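You operate a simulated robot arm through the tools that you are given. There is no shell and no other tool. Be economical: measure what you need, move in short steps, check, and stop when the job is done.

You run a simulated robot arm. Do the job below in one go: nothing can be reset, and whatever is moved stays where it is left.

JOB
Run the side belt and feed it the 10 % tub, then the 20 % tub.
Fine: both are among the three grey tubs at the trailer end of the lower step; start before you tip, hands clear of the belt's drums, spill nothing, stand each back, stop the belt; the rollers keep running.

The check looks at the end state, three seconds after you hand in, the way a careful person would. Anything else that was tipped, shoved, dropped, spilled or broken makes it a failure.

ROBOT AND FRAMES
A 6-joint arm with a two-finger parallel gripper on a trunk, on a base that drives. Base frame: it is fixed to the floor where the robot stands at the start and does not move with it; the origin is under the middle of the robot, x ahead of it, y to its left, z up. Readings come in mm, degrees, newtons and seconds.
With the tool pointing down near the work surface it reaches from about 320 to 700 mm from the robot's upright axis, wherever it stands. Its first joint turns from -166.0 to 166.0 degrees. Places, roughly: side belt start key [600, 100, 1300]; drive [300, 700, 1300]; funnel of the side belt [1300, -200, 1100]; side belt stop key [600, 100, 1200]; grey tub [1000, -1500, 750]. Payload 4.1 kg.
The tool frame sits at the grasp point between the pads (the TCP): z along the fingers, y along the line on which they close. The tips reach 23 mm beyond it. The gripper opens to 94 mm. The fingers are 38 mm wide and 10 mm thick; the gripper's body (54 by 96 mm) begins 39 mm behind the TCP.
Orientation is that of the tool frame in the base frame, as a unit quaternion [w, x, y, z]. With the fingers straight down and closing along the base's y, the tool's x points along the base's -x, its y along +y and its z along -z.

CONTROLS
- The arm moves only by the tool step_arm. Its argument "plan" is a list of rows, each an object of numbers (a shift or turn left out is 0, a gripper value left out holds the last): "x", "y", "z": the shift along the base's x, y, z in mm; "ax", "ay", "az": the turn, a rotation vector about the base's x, y, z in degrees; "claw": the opening in per cent of the stroke, from 0 (shut) to 100 (fully open). In form: [{"x": .., "y": .., "z": .., "ax": .., "ay": .., "az": .., "claw": ..}, ...]. A call has 1 to 12 rows; each row shifts and turns the commanded pose from where the row before left it. Rows are played at 5 a second. More than 50 mm and 8.6 degrees between two rows, or a gripper value outside its range, and nothing of the call is played. A pose out of reach is approached as far as the arm can. The call stops where the force on the tool passes 40 N (or 10 N more than at its start, if that is more) or the arm is blocked; 0.2 s more then pass. Each finger travels about 45 mm/s and halts on what it meets, pressing with about 36 N; the grip force reading is that of the motor and also rises with nothing between the fingers. The clock runs only during rows and for 0.2 s after the last one: add rows that do not move to give the fingers time. It gives the time, the measured TCP pose, the force on the tool (base axes), the opening and the grip force at its end, in the units of the frame above (readings bear some noise).
- Cameras (640 x 400 px; columns grow to the right, rows downward): "scene" is now at [23.5, 142.8, 1548.6]; the picture's right is [-0.26, -0.97, 0.00], its down [-0.56, 0.15, -0.81] and it looks along [0.79, -0.21, -0.58] (base axes); focal length 255 px, centre (320, 200). "wrist" rides on the gripper at [86, 16, -75] in the tool frame; the picture's right is [-0.18, 0.98, 0.00], its down [-0.58, -0.11, -0.81] and it looks along [-0.79, -0.15, 0.59] (tool axes); focal length 243 px, centre (320, 200). There is no depth. A picture from a camera that has moved, and an enlarged one, comes with that camera's place and axes in the base frame and with its lens.
- snapshot(camera): a new picture of that camera. It takes no simulated time.
- slide_trunk(by): slides the trunk up (or, below 0, down) by that many mm; the arm and the scene camera ride with it, the base frame stays. It gives what a move gives, with no picture.
- steer(legs): drives the robot by 1 to 6 legs, each [ahead, turn to the left] in mm and degrees, along the robot's own axes; the way and the turn of a leg run together, so that a leg with both is an arc; at most 1500 mm and 180 degrees a leg. The arm and the cameras ride along, it lands a little off, and it stops where it bumps. It gives what a move gives.
- pan_tilt(pan, tilt): turns the head with the scene camera to pan (to the left, within 155 degrees either way) and tilt (down, from -29 to 69), counted from straight ahead of the robot. It gives what a move gives.
- enlarge(camera, box): a new picture of the part [left, top, right, bottom] of that camera's present view, enlarged. It takes no simulated time.
- job_done(): hands the job in; it is judged then, once.

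Go step by step. Nothing tells you exact positions but the pictures and the camera data: compare them with the known pose of the tool, close in by small moves and look again before you grip or let go. The budget is 120 turns and 90 pictures, counting those below and the enlarged ones. Unless the task says otherwise, let go and move clear before handing in.

The tools are called as name(argument=value, ...) on one line, values as JSON. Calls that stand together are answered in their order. step_arm: Moves the arm, as the interface text tells. Its arguments: {"type":"object","properties":{"plan":{"type":"array","items":{"type":"object","properties":{"x":{"type":"number"},"y":{"type":"number"},"z":{"type":"number"},"ax":{"type":"number"},"ay":{"type":"number"},"az":{"type":"number"},"claw":{"type":"number"}}}}},"required":["plan"]} The other tools are called the same way: slide_trunk (by) slides the trunk up or down; steer (legs) drives the base; pan_tilt (pan, tilt) turns the head that bears the scene camera; snapshot (camera) takes a picture; enlarge (camera, box) takes an enlarged picture of a part of a camera's view; job_done () hands the job in.

At the start:

```text
time: 0.0
ee_pos: [390.4, 63.2, 999.7]
orientation: [0.0, 0.0, 1.0, 0.0]
force: [0.5, -0.1, -1.2]
finger_gap: 93.8
grip_force: 0.0
trunk travel left (down, up): [-500.0, 90.0]
robot x, y, heading: [-1.1, 0.4, -0.1]
head pan, tilt: [-14.9, 35.5]
```

scene: 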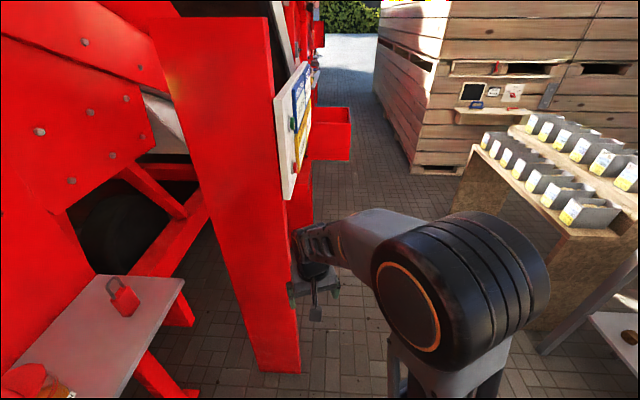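
wrist: 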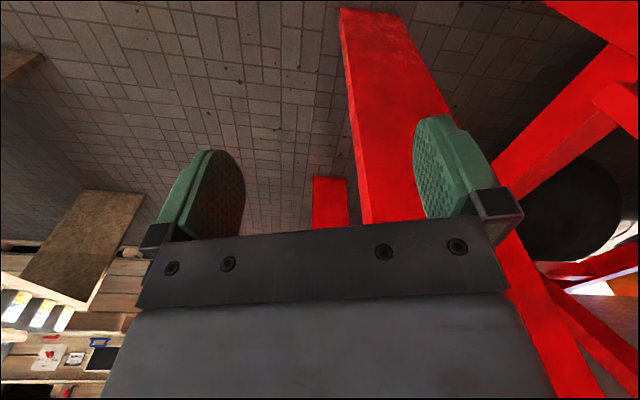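

I see a red machine on the left with a key panel, and stepped racks with tubs on the right. I'll look closer at the panel and the racks.

enlarge(camera="scene", box=[250, 50, 370, 210])

enlarge(camera="scene", box=[440, 60, 640, 240])

pan_tilt(pan=-60, tilt=30)

snapshot(camera="scene")

```text
2.50 times, centred on (310, 130) of scene
camera zoom: at [23.5, 142.8, 1548.6], right [-0.26, -0.97, 0.0], down [-0.56, 0.15, -0.81], along [0.79, -0.21, -0.58], focal length 639 px, centre (345, 375)
```

zoom: 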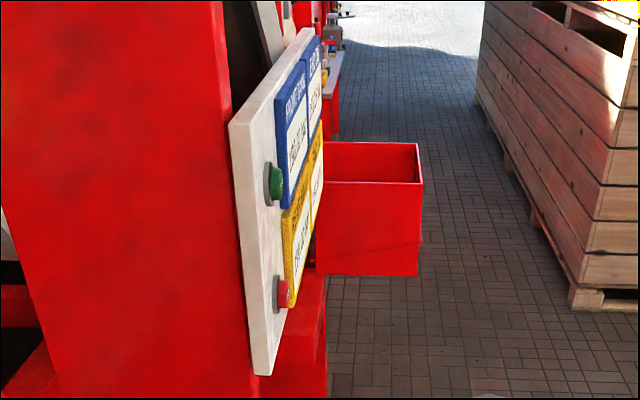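

```text
2.22 times, centred on (540, 150) of scene
camera zoom: at [23.5, 142.8, 1548.6], right [-0.26, -0.97, 0.0], down [-0.56, 0.15, -0.81], along [0.79, -0.21, -0.58], focal length 568 px, centre (-169, 311)
```

zoom: 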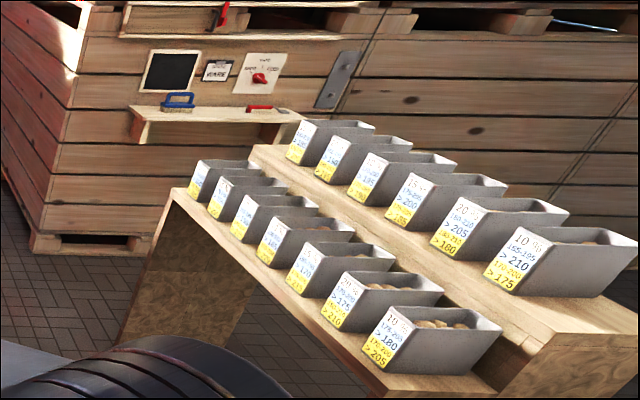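

```text
time: 1.1
ee_pos: [389.5, 64.4, 1000.4]
orientation: [-0.001, 0.001, 1.0, 0.001]
force: [-0.2, 0.5, -0.2]
finger_gap: 94.4
grip_force: 0.0
trunk travel left (down, up): [-500.0, 90.0]
robot x, y, heading: [-0.4, 2.9, -0.1]
head pan, tilt: [-60.0, 30.0]
```

```text
85 pictures are left
camera scene: at [-16.0, 87.1, 1557.3], right [-0.87, -0.5, 0.0], down [-0.25, 0.43, -0.87], along [0.43, -0.75, -0.5], focal length 255 px, centre (320, 200)
```

scene: 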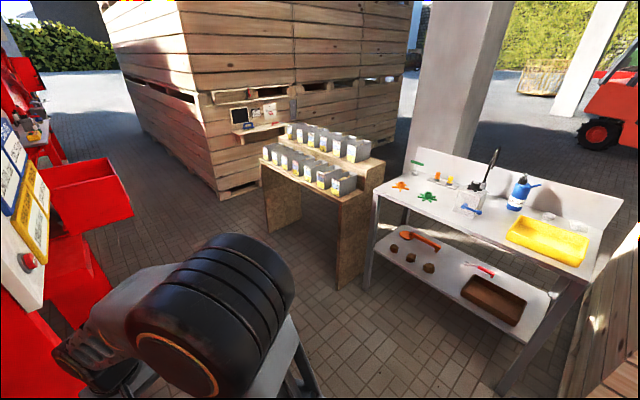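

The stepped stand holds tubs, and the funnel is the red box. I'll look around for the trailer and zoom on the tubs and the panel.

enlarge(camera="scene", box=[255, 115, 375, 195])

enlarge(camera="scene", box=[0, 40, 160, 310])

pan_tilt(pan=-125, tilt=15)

snapshot(camera="scene")

pan_tilt(pan=30, tilt=15)

snapshot(camera="scene")

```text
5.00 times, centred on (315, 155) of scene
camera zoom: at [-16.0, 87.1, 1557.3], right [-0.87, -0.5, 0.0], down [-0.25, 0.43, -0.87], along [0.43, -0.75, -0.5], focal length 1277 px, centre (345, 425)
```

zoom: 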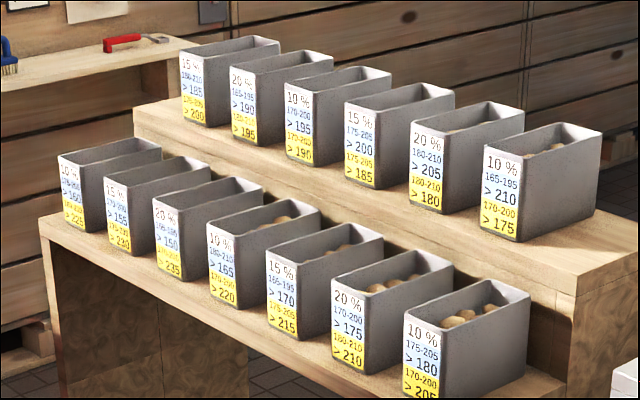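

```text
1.48 times, centred on (80, 175) of scene
camera zoom: at [-16.0, 87.1, 1557.3], right [-0.87, -0.5, 0.0], down [-0.25, 0.43, -0.87], along [0.43, -0.75, -0.5], focal length 378 px, centre (676, 237)
```

zoom: 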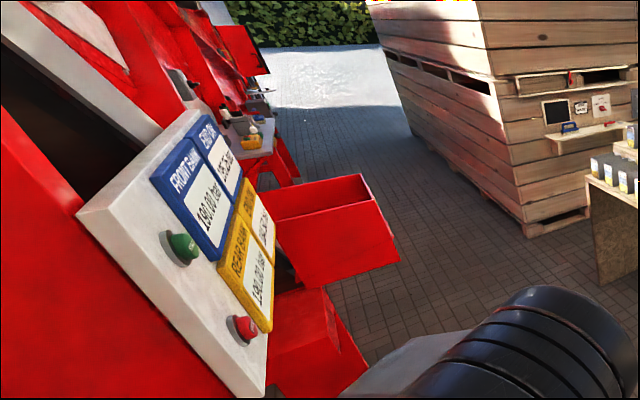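

```text
time: 2.5
ee_pos: [389.1, 62.9, 999.9]
orientation: [0.0, 0.0, 1.0, 0.0]
force: [-0.1, 0.6, 0.6]
finger_gap: 94.1
grip_force: 0.1
trunk travel left (down, up): [-500.0, 90.0]
robot x, y, heading: [1.7, 0.3, 0.0]
head pan, tilt: [-125.0, 15.0]
```

```text
82 pictures are left
camera scene: at [-114.8, 88.9, 1581.5], right [-0.82, 0.57, 0.0], down [0.15, 0.21, -0.97], along [-0.55, -0.79, -0.26], focal length 255 px, centre (320, 200)
```

scene: 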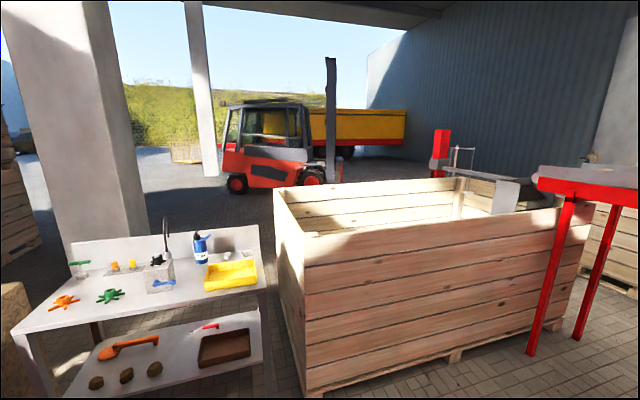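

```text
time: 4.9
ee_pos: [391.0, 62.7, 998.2]
orientation: [-0.001, 0.0, 1.0, -0.001]
force: [-0.6, -0.5, 0.2]
finger_gap: 93.9
grip_force: 0.1
trunk travel left (down, up): [-500.0, 90.0]
robot x, y, heading: [0.1, 0.4, -0.3]
head pan, tilt: [30.0, 15.0]
```

```text
81 pictures are left
camera scene: at [19.6, 212.1, 1581.5], right [0.5, -0.87, 0.0], down [-0.22, -0.13, -0.97], along [0.84, 0.48, -0.26], focal length 255 px, centre (320, 200)
```

scene: 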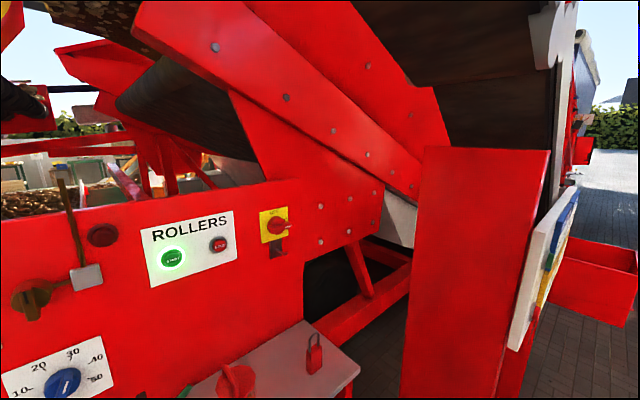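

The yellow trailer lies behind and to the right, but something blue stands ahead too. I'll check that, the drive panel, and the other direction.

enlarge(camera="scene", box=[0, 180, 340, 400])

pan_tilt(pan=-15, tilt=5)

snapshot(camera="scene")

pan_tilt(pan=-60, tilt=0)

snapshot(camera="scene")

```text
1.82 times, centred on (170, 290) of scene
camera zoom: at [19.6, 212.1, 1581.5], right [0.5, -0.87, 0.0], down [-0.22, -0.13, -0.97], along [0.84, 0.48, -0.26], focal length 464 px, centre (593, 36)
```

zoom: 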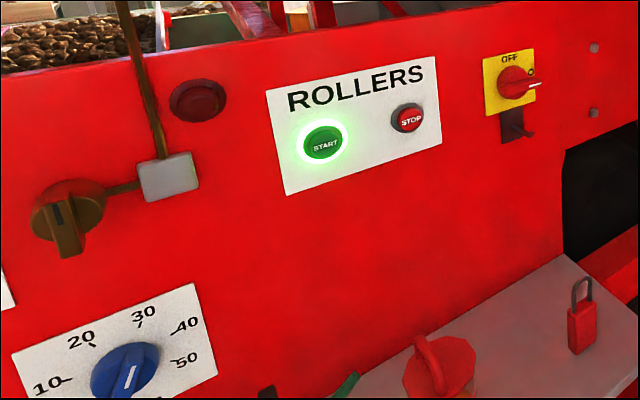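

```text
time: 6.0
ee_pos: [389.6, 63.4, 999.3]
orientation: [0.0, 0.0, 1.0, 0.0]
force: [-0.6, -1.3, -0.7]
finger_gap: 94.2
grip_force: 0.0
trunk travel left (down, up): [-500.0, 90.0]
robot x, y, heading: [-3.1, 1.8, -0.1]
head pan, tilt: [-15.0, 5.0]
```

```text
79 pictures are left
camera scene: at [27.4, 141.7, 1597.7], right [-0.26, -0.97, 0.0], down [-0.08, 0.02, -1.0], along [0.96, -0.26, -0.09], focal length 255 px, centre (320, 200)
```

scene: 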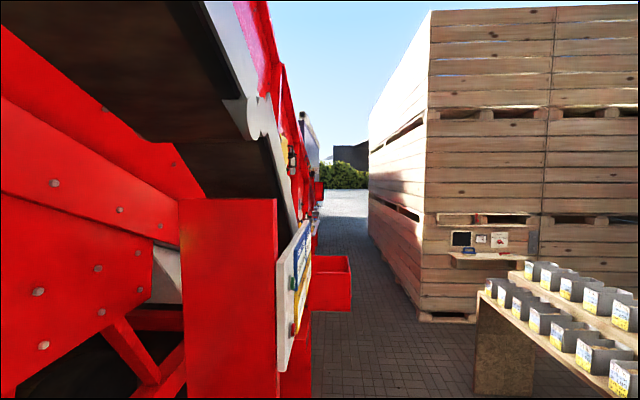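

```text
time: 7.1
ee_pos: [389.7, 62.6, 999.7]
orientation: [0.0, 0.001, 1.0, 0.0]
force: [0.0, -0.5, 0.1]
finger_gap: 93.9
grip_force: 0.0
trunk travel left (down, up): [-500.0, 90.0]
robot x, y, heading: [-0.4, -0.6, 0.2]
head pan, tilt: [-60.0, 0.0]
```

```text
78 pictures are left
camera scene: at [-16.3, 87.5, 1605.6], right [-0.87, -0.5, 0.0], down [0.0, 0.0, -1.0], along [0.5, -0.87, 0.0], focal length 255 px, centre (320, 200)
```

scene: 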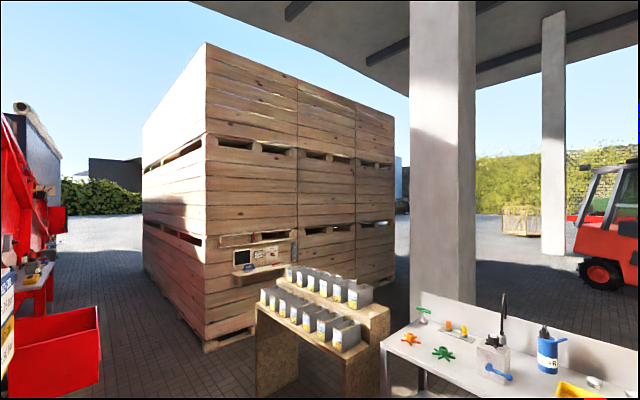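

The key panel and funnel are on the left, and the stand is on the right with the near-end tubs holding potatoes. Triangulating puts the green key at about (639, 50, 1337) and the red at about (610, 54, 1233). I'll drive into the aisle and face the panel.

steer(legs=[[0, -40], [780, 0], [0, 130]])

pan_tilt(pan=0, tilt=25)

snapshot(camera="scene")

enlarge(camera="scene", box=[220, 60, 480, 260])

```text
time: 18.5
ee_pos: [538.4, -103.1, 1000.5]
orientation: [0.001, 0.708, -0.706, 0.0]
force: [0.8, 0.2, 0.2]
finger_gap: 94.2
grip_force: 0.0
trunk travel left (down, up): [-500.0, 90.0]
robot x, y, heading: [602.3, -494.2, 90.0]
head pan, tilt: [-60.0, 0.0]
```

```text
time: 19.8
ee_pos: [539.3, -104.3, 1000.6]
orientation: [0.0, 0.707, -0.707, 0.0]
force: [0.0, -0.3, 0.8]
finger_gap: 94.0
grip_force: 0.1
trunk travel left (down, up): [-500.0, 90.0]
robot x, y, heading: [601.7, -491.8, 90.1]
head pan, tilt: [0.0, 25.0]
```

```text
77 pictures are left
camera scene: at [435.0, -463.0, 1565.3], right [1.0, 0.0, 0.0], down [0.0, -0.42, -0.91], along [0.0, 0.91, -0.42], focal length 255 px, centre (320, 200)
```

scene: 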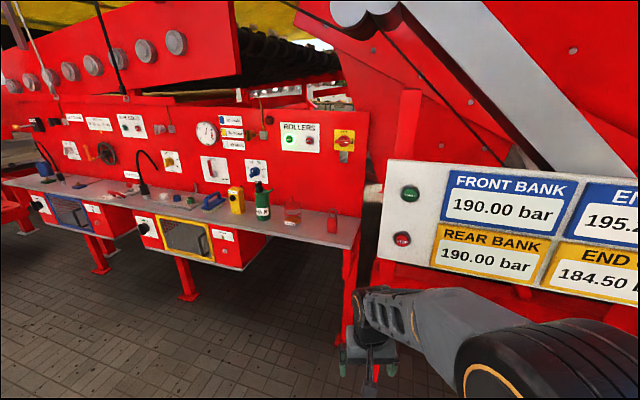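

```text
2.00 times, centred on (350, 160) of scene
camera zoom: at [435.0, -463.0, 1565.3], right [1.0, 0.0, 0.0], down [0.0, -0.42, -0.91], along [0.0, 0.91, -0.42], focal length 511 px, centre (260, 280)
```

zoom: 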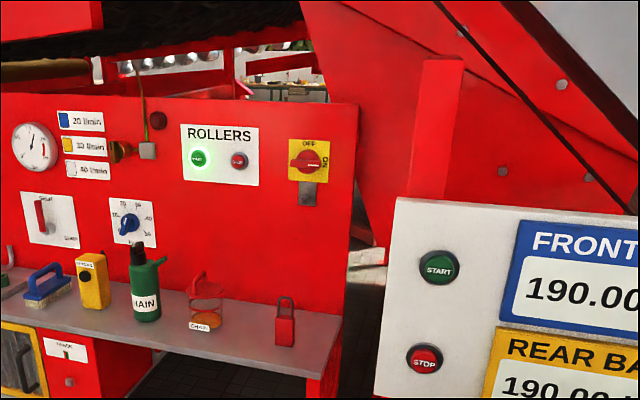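

The panel with START and STOP is the side belt's. I'll check the yellow OFF/ON drive switch and the view to the right.

enlarge(camera="scene", box=[270, 110, 370, 172])

pan_tilt(pan=-60, tilt=30)

snapshot(camera="scene")

pan_tilt(pan=-150, tilt=35)

snapshot(camera="scene")

```text
6.40 times, centred on (320, 141) of scene
camera zoom: at [435.0, -463.0, 1565.3], right [1.0, 0.0, 0.0], down [0.0, -0.42, -0.91], along [0.0, 0.91, -0.42], focal length 1635 px, centre (320, 578)
```

zoom: 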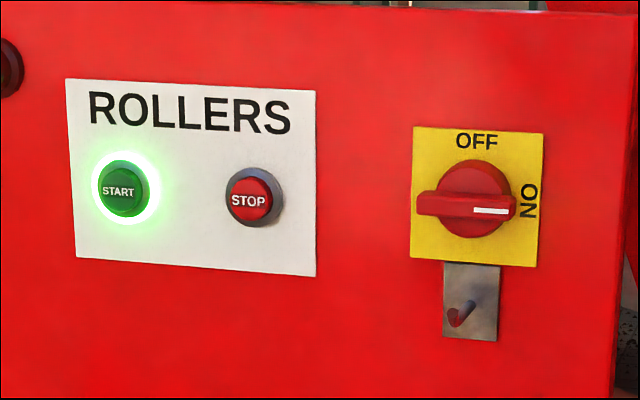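

```text
time: 21.1
ee_pos: [538.7, -104.0, 1000.5]
orientation: [0.0, 0.708, -0.707, 0.0]
force: [-0.4, -0.6, 0.9]
finger_gap: 93.8
grip_force: 0.0
trunk travel left (down, up): [-500.0, 90.0]
robot x, y, heading: [602.1, -493.7, 89.9]
head pan, tilt: [-60.0, 30.0]
```

```text
74 pictures are left
camera scene: at [513.3, -509.7, 1557.3], right [0.5, -0.86, 0.0], down [-0.43, -0.25, -0.87], along [0.75, 0.44, -0.5], focal length 255 px, centre (320, 200)
```

scene: 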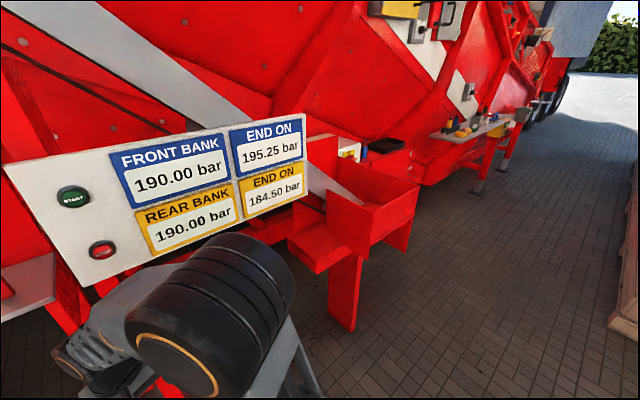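

```text
time: 22.8
ee_pos: [539.2, -104.0, 999.8]
orientation: [0.0, 0.708, -0.706, 0.001]
force: [-0.3, -0.4, 0.0]
finger_gap: 93.9
grip_force: 0.1
trunk travel left (down, up): [-500.0, 90.0]
robot x, y, heading: [598.9, -493.3, 90.2]
head pan, tilt: [-150.0, 35.0]
```

```text
73 pictures are left
camera scene: at [479.3, -631.3, 1549.5], right [-0.86, -0.5, 0.0], down [-0.29, 0.5, -0.82], along [0.41, -0.71, -0.57], focal length 255 px, centre (320, 200)
```

scene: 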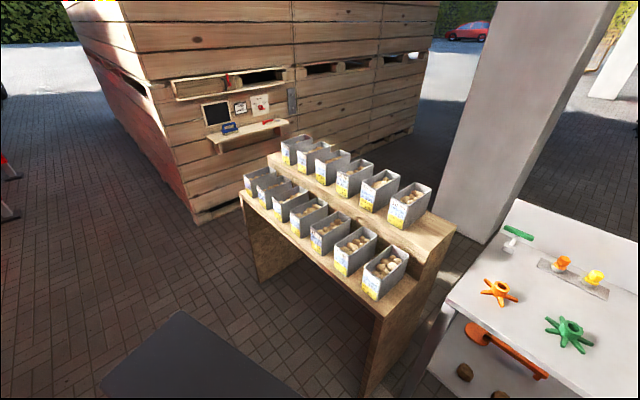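

The drive switch is ON. Now a closer look at the tubs and at the blue vehicle.

enlarge(camera="scene", box=[235, 130, 435, 305])

pan_tilt(pan=-75, tilt=0)

snapshot(camera="scene")

```text
2.29 times, centred on (335, 218) of scene
camera zoom: at [479.3, -631.3, 1549.5], right [-0.86, -0.5, 0.0], down [-0.29, 0.5, -0.82], along [0.41, -0.71, -0.57], focal length 584 px, centre (286, 160)
```

zoom: 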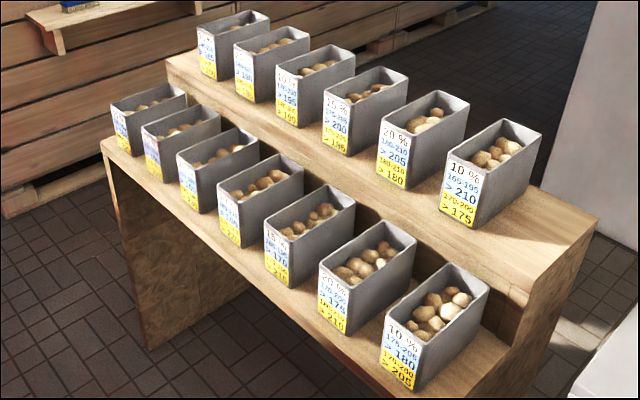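

```text
time: 24.2
ee_pos: [539.3, -104.3, 999.5]
orientation: [0.0, 0.708, -0.706, 0.001]
force: [-0.2, 0.2, -0.7]
finger_gap: 94.3
grip_force: 0.0
trunk travel left (down, up): [-500.0, 90.0]
robot x, y, heading: [601.5, -496.6, 90.0]
head pan, tilt: [-75.0, 0.0]
```

```text
71 pictures are left
camera scene: at [522.0, -531.8, 1605.6], right [0.26, -0.97, 0.0], down [0.0, 0.0, -1.0], along [0.97, 0.26, 0.0], focal length 255 px, centre (320, 200)
```

scene: 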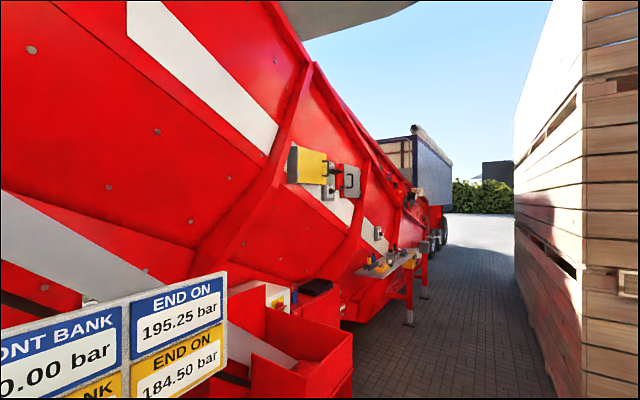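

All tubs hold potatoes, so which end is the "trailer end" matters. I'll zoom on both vehicles that could be the trailer.

enlarge(camera="scene", box=[370, 110, 490, 260])

pan_tilt(pan=145, tilt=5)

snapshot(camera="scene")

```text
2.67 times, centred on (430, 185) of scene
camera zoom: at [522.0, -531.8, 1605.6], right [0.26, -0.97, 0.0], down [0.0, 0.0, -1.0], along [0.97, 0.26, 0.0], focal length 681 px, centre (27, 240)
```

zoom: 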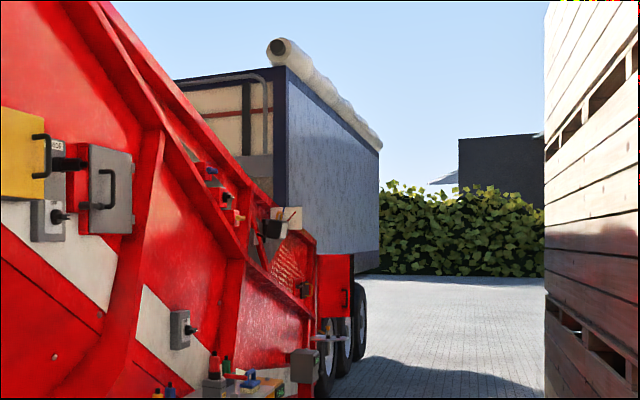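

```text
time: 27.4
ee_pos: [538.9, -103.9, 1000.2]
orientation: [0.0, 0.708, -0.707, 0.0]
force: [-0.1, -0.4, -0.2]
finger_gap: 93.8
grip_force: 0.1
trunk travel left (down, up): [-500.0, 90.0]
robot x, y, heading: [603.4, -491.3, 89.9]
head pan, tilt: [145.0, 5.0]
```

```text
69 pictures are left
camera scene: at [382.5, -630.5, 1597.7], right [-0.82, 0.57, 0.0], down [0.05, 0.07, -1.0], along [-0.57, -0.82, -0.09], focal length 255 px, centre (320, 200)
```

scene: 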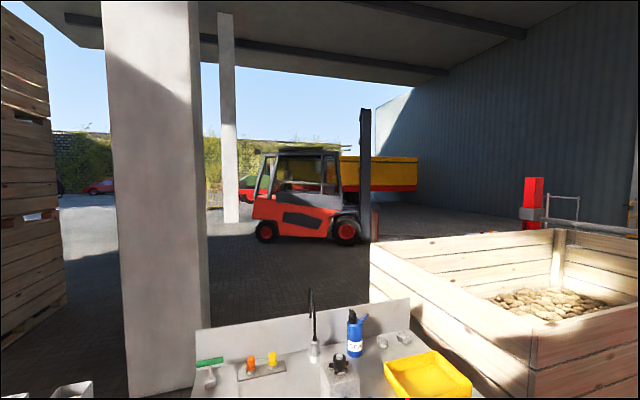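

enlarge(camera="scene", box=[240, 140, 440, 250])

pan_tilt(pan=95, tilt=0)

snapshot(camera="scene")

```text
3.20 times, centred on (340, 195) of scene
camera zoom: at [382.5, -630.5, 1597.7], right [-0.82, 0.57, 0.0], down [0.05, 0.07, -1.0], along [-0.57, -0.82, -0.09], focal length 817 px, centre (256, 216)
```

zoom: 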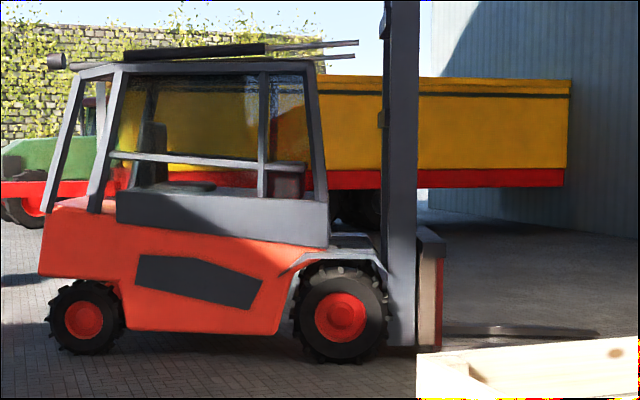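

```text
time: 28.6
ee_pos: [538.8, -104.1, 1000.2]
orientation: [0.0, 0.708, -0.707, 0.0]
force: [0.9, 0.6, -0.2]
finger_gap: 94.0
grip_force: 0.0
trunk travel left (down, up): [-500.0, 90.0]
robot x, y, heading: [600.2, -492.6, 90.3]
head pan, tilt: [95.0, 0.0]
```

```text
67 pictures are left
camera scene: at [345.4, -563.3, 1605.6], right [-0.09, 1.0, 0.0], down [0.0, 0.0, -1.0], along [-1.0, -0.09, 0.0], focal length 255 px, centre (320, 200)
```

scene: 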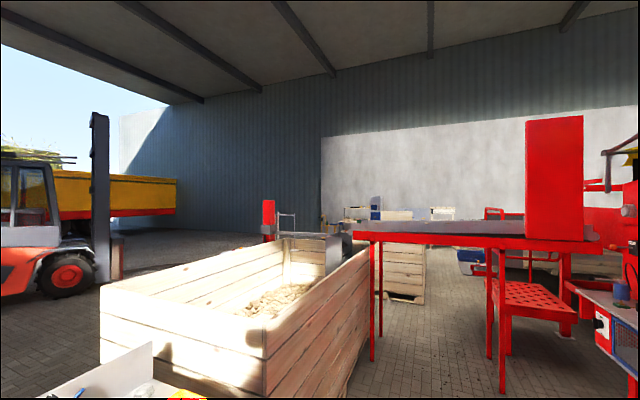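

Two trailers are visible, a blue semi-trailer at the belt's far end and a yellow one behind the forklift. I'll look for more cues on the signs near the stand.

pan_tilt(pan=-140, tilt=20)

snapshot(camera="scene")

enlarge(camera="scene", box=[220, 100, 380, 200])

enlarge(camera="scene", box=[270, 180, 430, 280])

```text
time: 31.9
ee_pos: [538.0, -103.8, 1000.1]
orientation: [0.0, 0.708, -0.706, 0.0]
force: [0.9, 0.8, 0.0]
finger_gap: 94.0
grip_force: 0.1
trunk travel left (down, up): [-500.0, 90.0]
robot x, y, heading: [604.3, -495.0, 90.3]
head pan, tilt: [-140.0, 20.0]
```

```text
66 pictures are left
camera scene: at [495.1, -626.4, 1573.3], right [-0.76, -0.64, 0.0], down [-0.22, 0.26, -0.94], along [0.61, -0.72, -0.34], focal length 255 px, centre (320, 200)
```

scene: 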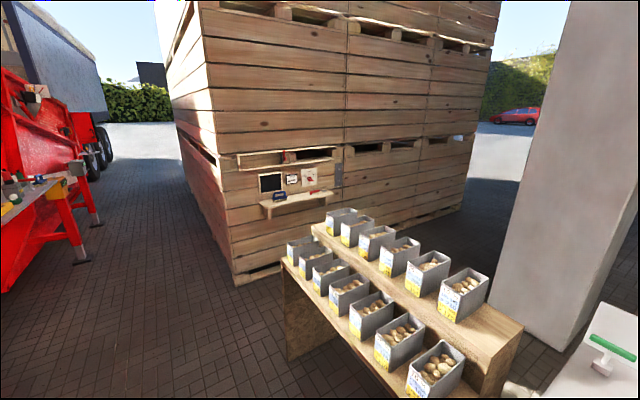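

```text
4.00 times, centred on (300, 150) of scene
camera zoom: at [495.1, -626.4, 1573.3], right [-0.76, -0.64, 0.0], down [-0.22, 0.26, -0.94], along [0.61, -0.72, -0.34], focal length 1022 px, centre (400, 400)
```

zoom: 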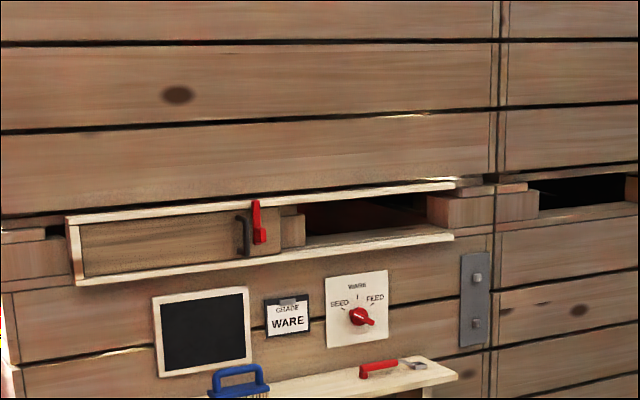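

```text
4.00 times, centred on (350, 230) of scene
camera zoom: at [495.1, -626.4, 1573.3], right [-0.76, -0.64, 0.0], down [-0.22, 0.26, -0.94], along [0.61, -0.72, -0.34], focal length 1022 px, centre (200, 80)
```

zoom: 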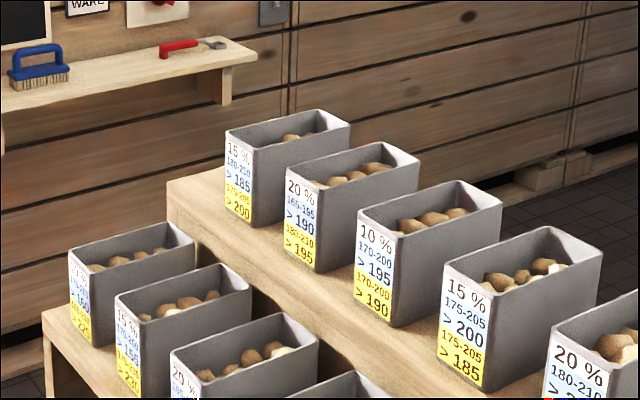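

The start key triangulates to about (638, 75, 1332) and the stop key to (640, 80, 1206), on a panel facing −y. I'll shut the fingers and swing the tool to point at +y in front of the start key.

step_arm(plan=[{"z": 30, "x": 9, "ax": 8.2, "claw": 0}, {"z": 30, "x": 9, "ax": 8.2}, {"z": 30, "x": 9, "ax": 8.2}, {"z": 30, "x": 9, "ax": 8.2}, {"z": 30, "x": 9, "ax": 8.2}, {"z": 30, "x": 9, "ax": 8.2}, {"z": 30, "x": 9, "ax": 8.2}, {"z": 30, "x": 9, "ax": 8.2}, {"z": 30, "x": 9, "ax": 8.2}, {"z": 30, "x": 9, "ax": 8.2}, {"z": 30, "x": 9, "ax": 8}, {}])

snapshot(camera="wrist")

```text
time: 34.5
ee_pos: [639.1, -89.7, 1311.1]
orientation: [0.484, -0.511, 0.514, 0.49]
force: [1.0, -0.4, -0.3]
finger_gap: 0.1
grip_force: 36.1
trunk travel left (down, up): [-500.0, 90.0]
robot x, y, heading: [602.8, -492.2, 90.0]
head pan, tilt: [-140.0, 20.0]
```

```text
63 pictures are left
camera wrist: at [619.7, -169.9, 1229.1], right [-0.98, 0.0, 0.19], down [0.12, -0.77, 0.62], along [0.15, 0.63, 0.76], focal length 243 px, centre (320, 200)
```

wrist: 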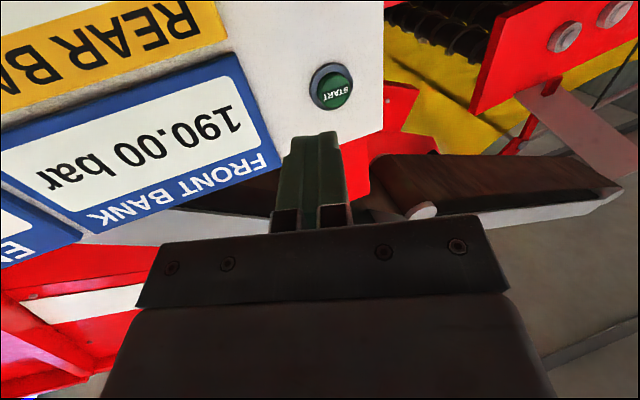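

The tool faces the panel with START just above it. I'll let the arm settle and read the pose again.

step_arm(plan=[{}, {}, {}])

snapshot(camera="wrist")

```text
time: 35.3
ee_pos: [640.6, -89.2, 1311.4]
orientation: [0.484, -0.511, 0.515, 0.49]
force: [1.3, 0.1, 0.8]
finger_gap: 0.0
grip_force: 35.8
trunk travel left (down, up): [-500.0, 90.0]
robot x, y, heading: [600.9, -489.9, 90.0]
head pan, tilt: [-140.0, 20.0]
```

```text
62 pictures are left
camera wrist: at [621.1, -170.2, 1228.6], right [-0.98, 0.01, 0.19], down [0.12, -0.78, 0.62], along [0.16, 0.63, 0.76], focal length 243 px, centre (320, 200)
```

wrist: 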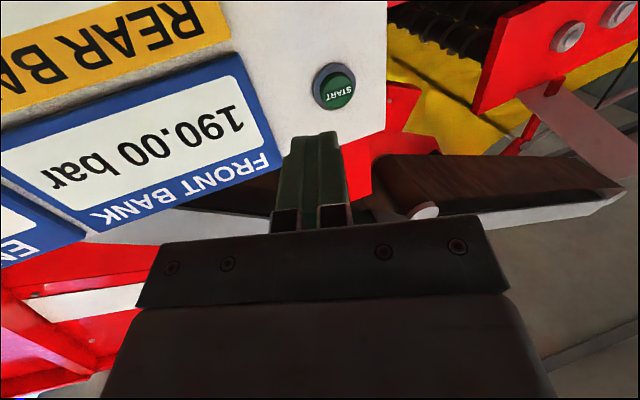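

The tip sits slightly low, so I'll raise the trunk and move closer, then check the alignment again.

slide_trunk(by=30)

step_arm(plan=[{"y": 30}, {"y": 30}, {"y": 20}, {}])

snapshot(camera="wrist")

```text
time: 36.0
ee_pos: [640.3, -97.5, 1351.7]
orientation: [0.495, -0.504, 0.507, 0.494]
force: [0.7, 0.0, 0.8]
finger_gap: 0.0
grip_force: 35.4
trunk travel left (down, up): [-530.0, 60.0]
robot x, y, heading: [603.0, -493.1, 90.3]
head pan, tilt: [-140.0, 20.0]
```

```text
time: 37.0
ee_pos: [637.8, -22.1, 1361.0]
orientation: [0.501, -0.5, 0.5, 0.499]
force: [-0.1, 0.1, 1.0]
finger_gap: 0.1
grip_force: 36.1
trunk travel left (down, up): [-530.0, 60.0]
robot x, y, heading: [602.8, -493.5, 90.2]
head pan, tilt: [-140.0, 20.0]
```

```text
61 pictures are left
camera wrist: at [618.3, -98.9, 1274.2], right [-0.98, 0.0, 0.18], down [0.11, -0.81, 0.58], along [0.15, 0.59, 0.79], focal length 243 px, centre (320, 200)
```

wrist: 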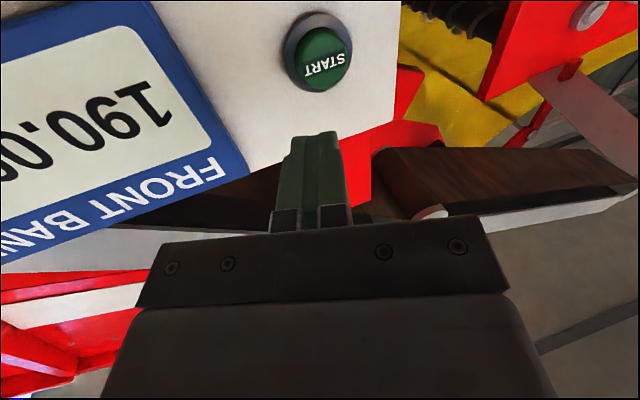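

START reads as about (632, 70, 1343), so I'll drop slightly and advance in small rows until contact.

step_arm(plan=[{"z": -17, "x": -5, "y": 15}, {"y": 15}, {}])

snapshot(camera="wrist")

```text
time: 37.9
ee_pos: [634.3, 8.3, 1343.2]
orientation: [-0.5, 0.501, -0.499, -0.5]
force: [-0.6, 0.9, 0.4]
finger_gap: 0.0
grip_force: 35.7
trunk travel left (down, up): [-530.0, 60.0]
robot x, y, heading: [605.0, -490.8, 90.2]
head pan, tilt: [-140.0, 20.0]
```

```text
60 pictures are left
camera wrist: at [615.6, -67.8, 1256.4], right [-0.98, 0.0, 0.18], down [0.11, -0.81, 0.58], along [0.15, 0.59, 0.79], focal length 243 px, centre (320, 200)
```

wrist: 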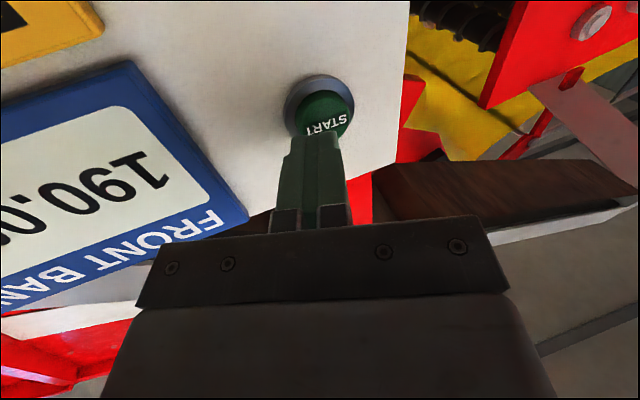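

Well aligned. I'll press.

step_arm(plan=[{"x": -4, "y": 10}, {"y": 6}, {"y": 5}, {"y": 4}, {"y": 4}, {"y": 4}])

snapshot(camera="wrist")

```text
time: 39.1
ee_pos: [630.3, 28.3, 1342.9]
orientation: [0.502, -0.5, 0.5, 0.498]
force: [-2.1, -29.7, -1.7]
finger_gap: 0.0
grip_force: 35.9
trunk travel left (down, up): [-530.0, 60.0]
robot x, y, heading: [605.0, -494.3, 90.1]
head pan, tilt: [-140.0, 20.0]
stopped in row 6: the force on the tool passed its limit (the readings are from after the stop); the commanded pose is now the measured one
```

```text
59 pictures are left
camera wrist: at [611.2, -47.5, 1256.1], right [-0.98, 0.0, 0.18], down [0.11, -0.81, 0.58], along [0.15, 0.59, 0.79], focal length 243 px, centre (320, 200)
```

wrist: 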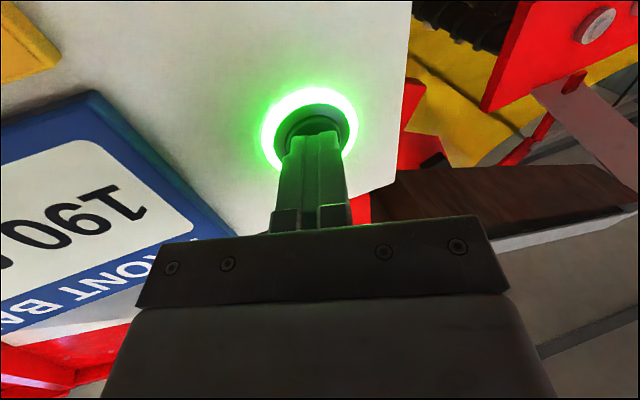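

START is lit and the belt runs. I'll back off and turn the tool down, then look at the funnel and the trailer.

step_arm(plan=[{"y": -40}, {"y": -40}, {"y": -40, "z": -15, "ax": -8.2}, {"z": -15, "ax": -8.2}, {"z": -20, "ax": -8.2}, {"z": -20, "ax": -8.2}, {"z": -20, "ax": -8.2}, {"z": -20, "ax": -8.2}, {"z": -20, "ax": -8.2}, {"z": -20, "ax": -8.2}, {"z": -20, "ax": -8.2}, {"z": -20, "ax": -8.2}])

step_arm(plan=[{"ax": -8, "claw": 100, "z": -20}, {}, {}, {}])

steer(legs=[[0, -90]])

steer(legs=[[300, 0]])

pan_tilt(pan=0, tilt=10)

snapshot(camera="scene")

```text
time: 41.7
ee_pos: [629.6, -85.0, 1152.9]
orientation: [-0.048, 0.706, -0.705, -0.047]
force: [0.3, 0.6, 0.8]
finger_gap: 0.2
grip_force: 35.9
trunk travel left (down, up): [-530.0, 60.0]
robot x, y, heading: [605.5, -494.7, 89.9]
head pan, tilt: [-140.0, 20.0]
```

```text
time: 42.7
ee_pos: [630.8, -84.6, 1132.2]
orientation: [0.001, 0.708, -0.707, 0.002]
force: [0.4, -1.0, 0.3]
finger_gap: 86.7
grip_force: 0.2
trunk travel left (down, up): [-530.0, 60.0]
robot x, y, heading: [600.9, -494.6, 90.1]
head pan, tilt: [-140.0, 20.0]
```

```text
time: 47.0
ee_pos: [1010.8, -533.6, 1132.3]
orientation: [-0.003, 0.013, 1.0, -0.001]
force: [0.0, 0.6, -0.1]
finger_gap: 93.8
grip_force: 0.1
trunk travel left (down, up): [-530.0, 60.0]
robot x, y, heading: [600.1, -497.0, -1.2]
head pan, tilt: [-140.0, 20.0]
```

```text
time: 49.0
ee_pos: [1312.8, -540.7, 1132.0]
orientation: [-0.002, 0.012, 1.0, 0.0]
force: [-0.1, -1.1, -0.7]
finger_gap: 94.1
grip_force: 0.1
trunk travel left (down, up): [-530.0, 60.0]
robot x, y, heading: [905.0, -502.6, -1.7]
head pan, tilt: [-140.0, 20.0]
```

```text
time: 51.2
ee_pos: [1312.3, -540.6, 1130.2]
orientation: [-0.003, 0.013, 1.0, -0.001]
force: [0.5, -0.6, 0.6]
finger_gap: 93.9
grip_force: 0.1
trunk travel left (down, up): [-530.0, 60.0]
robot x, y, heading: [906.2, -502.9, -1.5]
head pan, tilt: [0.0, 10.0]
```

```text
58 pictures are left
camera scene: at [939.9, -337.8, 1619.6], right [-0.03, -1.0, 0.0], down [-0.17, 0.0, -0.98], along [0.98, -0.03, -0.17], focal length 255 px, centre (320, 200)
```

scene: 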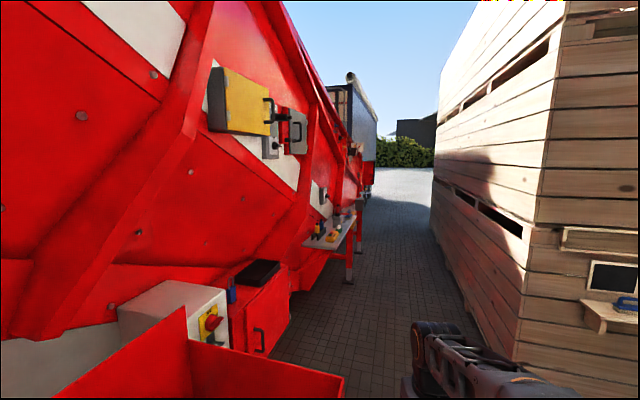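

The blue trailer's rear is near (5000, −985), just beyond the stand's far end. The yellow one is over twice as far and well off axis, so I take the far end as the trailer end. Now I'll look at the funnel and the side belt.

pan_tilt(pan=25, tilt=45)

snapshot(camera="scene")

pan_tilt(pan=-60, tilt=45)

snapshot(camera="scene")

```text
time: 52.2
ee_pos: [1312.8, -541.3, 1130.5]
orientation: [-0.003, 0.011, 1.0, -0.001]
force: [-0.5, 0.0, -0.6]
finger_gap: 94.0
grip_force: 0.0
trunk travel left (down, up): [-530.0, 60.0]
robot x, y, heading: [903.2, -503.1, -1.5]
head pan, tilt: [25.0, 45.0]
```

```text
57 pictures are left
camera scene: at [921.6, -302.9, 1564.7], right [0.4, -0.92, 0.0], down [-0.65, -0.28, -0.71], along [0.65, 0.28, -0.71], focal length 255 px, centre (320, 200)
```

scene: 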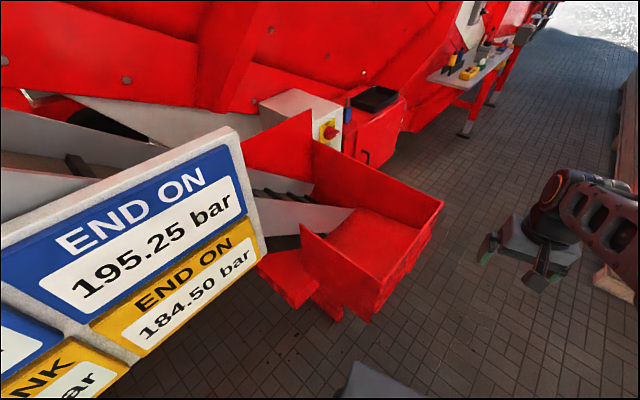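

```text
time: 53.8
ee_pos: [1312.0, -540.9, 1131.6]
orientation: [-0.003, 0.012, 1.0, -0.001]
force: [1.0, -0.5, 0.2]
finger_gap: 94.1
grip_force: 0.1
trunk travel left (down, up): [-530.0, 60.0]
robot x, y, heading: [905.0, -501.4, -1.5]
head pan, tilt: [-60.0, 45.0]
```

```text
56 pictures are left
camera scene: at [885.9, -406.7, 1564.7], right [-0.88, -0.48, 0.0], down [-0.34, 0.62, -0.71], along [0.34, -0.62, -0.71], focal length 255 px, centre (320, 200)
```

scene: 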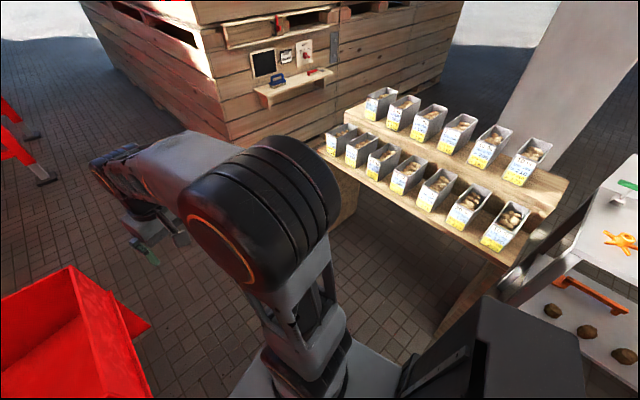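

The funnel is a red trough whose floor slopes onto the belt. I'll zoom on it for its rim.

pan_tilt(pan=10, tilt=50)

enlarge(camera="scene", box=[80, 40, 400, 240])

enlarge(camera="scene", box=[80, 200, 400, 400])

```text
time: 55.2
ee_pos: [1312.4, -541.0, 1131.4]
orientation: [-0.003, 0.012, 1.0, -0.001]
force: [-0.5, -0.9, 0.0]
finger_gap: 94.1
grip_force: 0.1
trunk travel left (down, up): [-530.0, 60.0]
robot x, y, heading: [903.0, -503.7, -1.5]
head pan, tilt: [10.0, 50.0]
```

```text
2.00 times, centred on (240, 140) of scene
camera zoom: at [923.2, -324.0, 1557.8], right [0.15, -0.99, 0.0], down [-0.76, -0.11, -0.64], along [0.64, 0.09, -0.77], focal length 511 px, centre (480, 320)
```

zoom: 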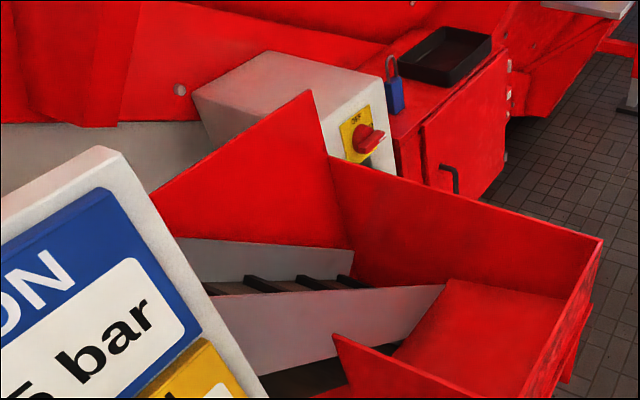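

```text
2.00 times, centred on (240, 300) of scene
camera zoom: at [923.2, -324.0, 1557.8], right [0.15, -0.99, 0.0], down [-0.76, -0.11, -0.64], along [0.64, 0.09, -0.77], focal length 511 px, centre (480, 0)
```

zoom: 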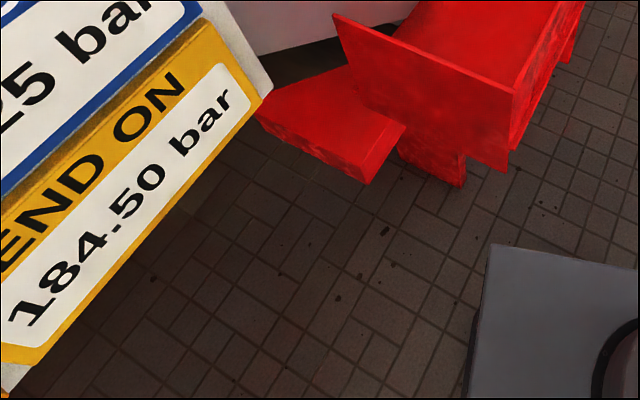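

The hopper rim is at z≈1135, around (1167,−320), (1423,−404) and (1228,−129), turned −18° like the stand. I'll check the belt's isolator and whether the cleats move.

enlarge(camera="scene", box=[170, 80, 330, 180])

steer(legs=[[0, -43.7], [561, 0], [0, 27]])

pan_tilt(pan=75, tilt=40)

snapshot(camera="scene")

pan_tilt(pan=-90, tilt=45)

snapshot(camera="scene")

```text
4.00 times, centred on (250, 130) of scene
camera zoom: at [923.2, -324.0, 1557.8], right [0.15, -0.99, 0.0], down [-0.76, -0.11, -0.64], along [0.64, 0.09, -0.77], focal length 1022 px, centre (600, 480)
```

zoom: 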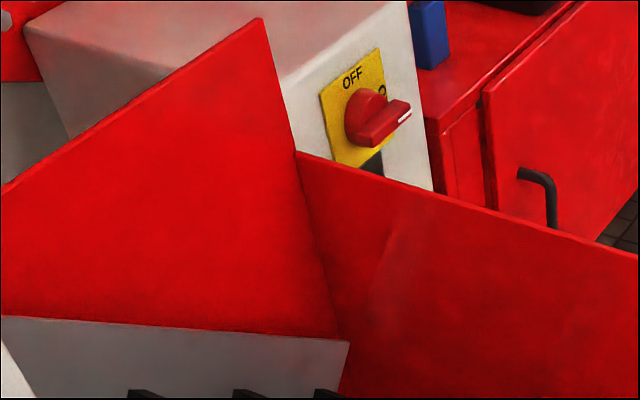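

```text
time: 61.8
ee_pos: [1672.3, -1063.1, 1132.0]
orientation: [-0.003, 0.164, 0.986, -0.001]
force: [-0.2, -0.6, -0.3]
finger_gap: 94.1
grip_force: 0.0
trunk travel left (down, up): [-530.0, 60.0]
robot x, y, heading: [1294.9, -901.9, -19.1]
head pan, tilt: [10.0, 50.0]
```

```text
time: 63.2
ee_pos: [1671.7, -1062.9, 1132.5]
orientation: [-0.003, 0.163, 0.987, 0.0]
force: [0.1, -0.6, 0.6]
finger_gap: 94.0
grip_force: 0.0
trunk travel left (down, up): [-530.0, 60.0]
robot x, y, heading: [1292.9, -903.4, -18.8]
head pan, tilt: [75.0, 40.0]
```

```text
52 pictures are left
camera scene: at [1338.2, -657.6, 1571.9], right [0.83, -0.56, 0.0], down [-0.36, -0.53, -0.77], along [0.43, 0.63, -0.64], focal length 255 px, centre (320, 200)
```

scene: 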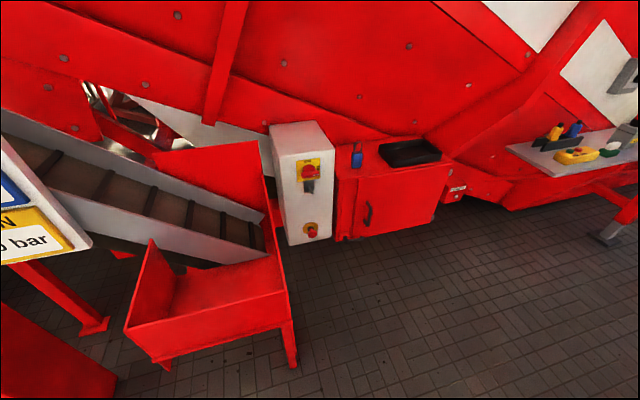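

```text
time: 65.7
ee_pos: [1671.5, -1063.7, 1131.2]
orientation: [-0.003, 0.164, 0.987, -0.001]
force: [0.3, -0.4, 0.2]
finger_gap: 94.1
grip_force: 0.0
trunk travel left (down, up): [-530.0, 60.0]
robot x, y, heading: [1293.1, -900.6, -19.2]
head pan, tilt: [-90.0, 45.0]
```

```text
51 pictures are left
camera scene: at [1264.2, -805.0, 1564.7], right [-0.95, 0.33, 0.0], down [0.23, 0.67, -0.71], along [-0.23, -0.67, -0.71], focal length 255 px, centre (320, 200)
```

scene: 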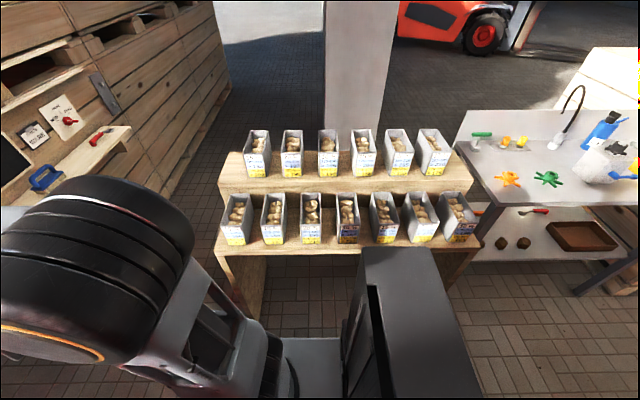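

Both areas are within reach from here. I'll read the lower-row labels, then check the belt for motion and the box for an e-stop.

enlarge(camera="scene", box=[205, 120, 365, 250])

pan_tilt(pan=75, tilt=40)

enlarge(camera="scene", box=[80, 120, 340, 380])

```text
3.08 times, centred on (285, 185) of scene
camera zoom: at [1264.2, -805.0, 1564.7], right [-0.95, 0.33, 0.0], down [0.23, 0.67, -0.71], along [-0.23, -0.67, -0.71], focal length 786 px, centre (428, 246)
```

zoom: 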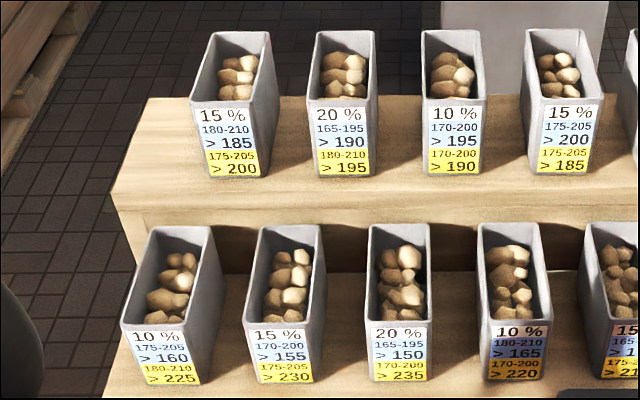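

```text
time: 68.2
ee_pos: [1672.1, -1063.8, 1131.6]
orientation: [-0.003, 0.164, 0.987, 0.0]
force: [-0.4, -0.5, -1.6]
finger_gap: 93.7
grip_force: 0.0
trunk travel left (down, up): [-530.0, 60.0]
robot x, y, heading: [1296.8, -907.5, -19.0]
head pan, tilt: [75.0, 40.0]
```

```text
1.54 times, centred on (210, 250) of scene
camera zoom: at [1338.2, -657.6, 1571.9], right [0.83, -0.56, 0.0], down [-0.36, -0.53, -0.77], along [0.43, 0.63, -0.64], focal length 393 px, centre (489, 123)
```

zoom: 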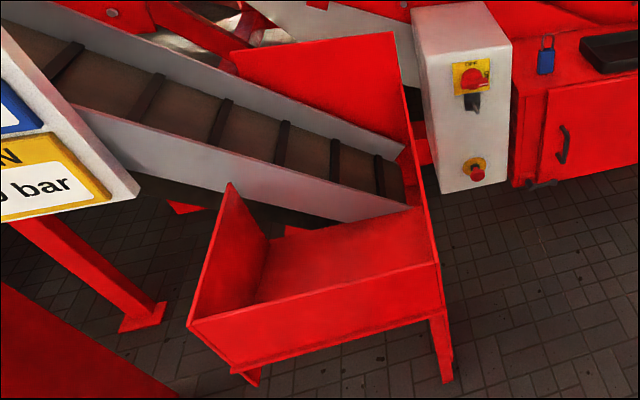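

The far three lower tubs read 10 % (end), 15 %, 20 %, as expected. I'll verify the belt moves with two closer looks separated by a short wait.

enlarge(camera="scene", box=[140, 130, 340, 255])

step_arm(plan=[{}])

enlarge(camera="scene", box=[140, 130, 340, 255])

```text
3.20 times, centred on (240, 192) of scene
camera zoom: at [1338.2, -657.6, 1571.9], right [0.83, -0.56, 0.0], down [-0.36, -0.53, -0.77], along [0.43, 0.63, -0.64], focal length 817 px, centre (576, 224)
```

zoom: 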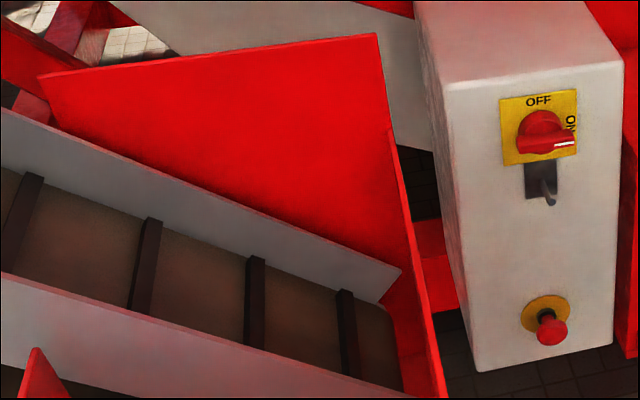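

```text
time: 68.6
ee_pos: [1672.3, -1063.7, 1132.4]
orientation: [-0.003, 0.164, 0.986, -0.001]
force: [-0.3, -0.6, -0.5]
finger_gap: 93.7
grip_force: 0.1
trunk travel left (down, up): [-530.0, 60.0]
robot x, y, heading: [1296.1, -902.2, -18.7]
head pan, tilt: [75.0, 40.0]
```

```text
3.20 times, centred on (240, 192) of scene
camera zoom: at [1338.2, -657.6, 1571.9], right [0.83, -0.56, 0.0], down [-0.36, -0.53, -0.77], along [0.43, 0.64, -0.64], focal length 817 px, centre (576, 224)
```

zoom: 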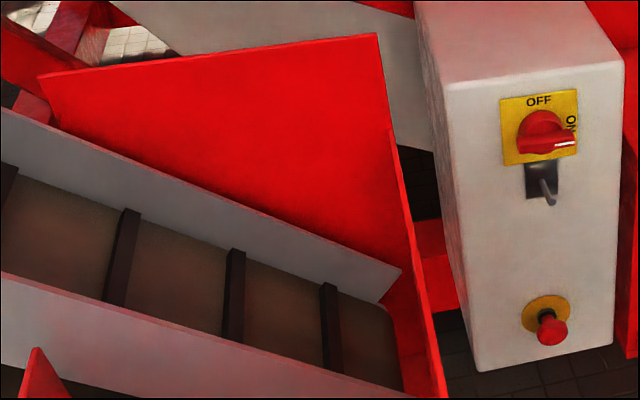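

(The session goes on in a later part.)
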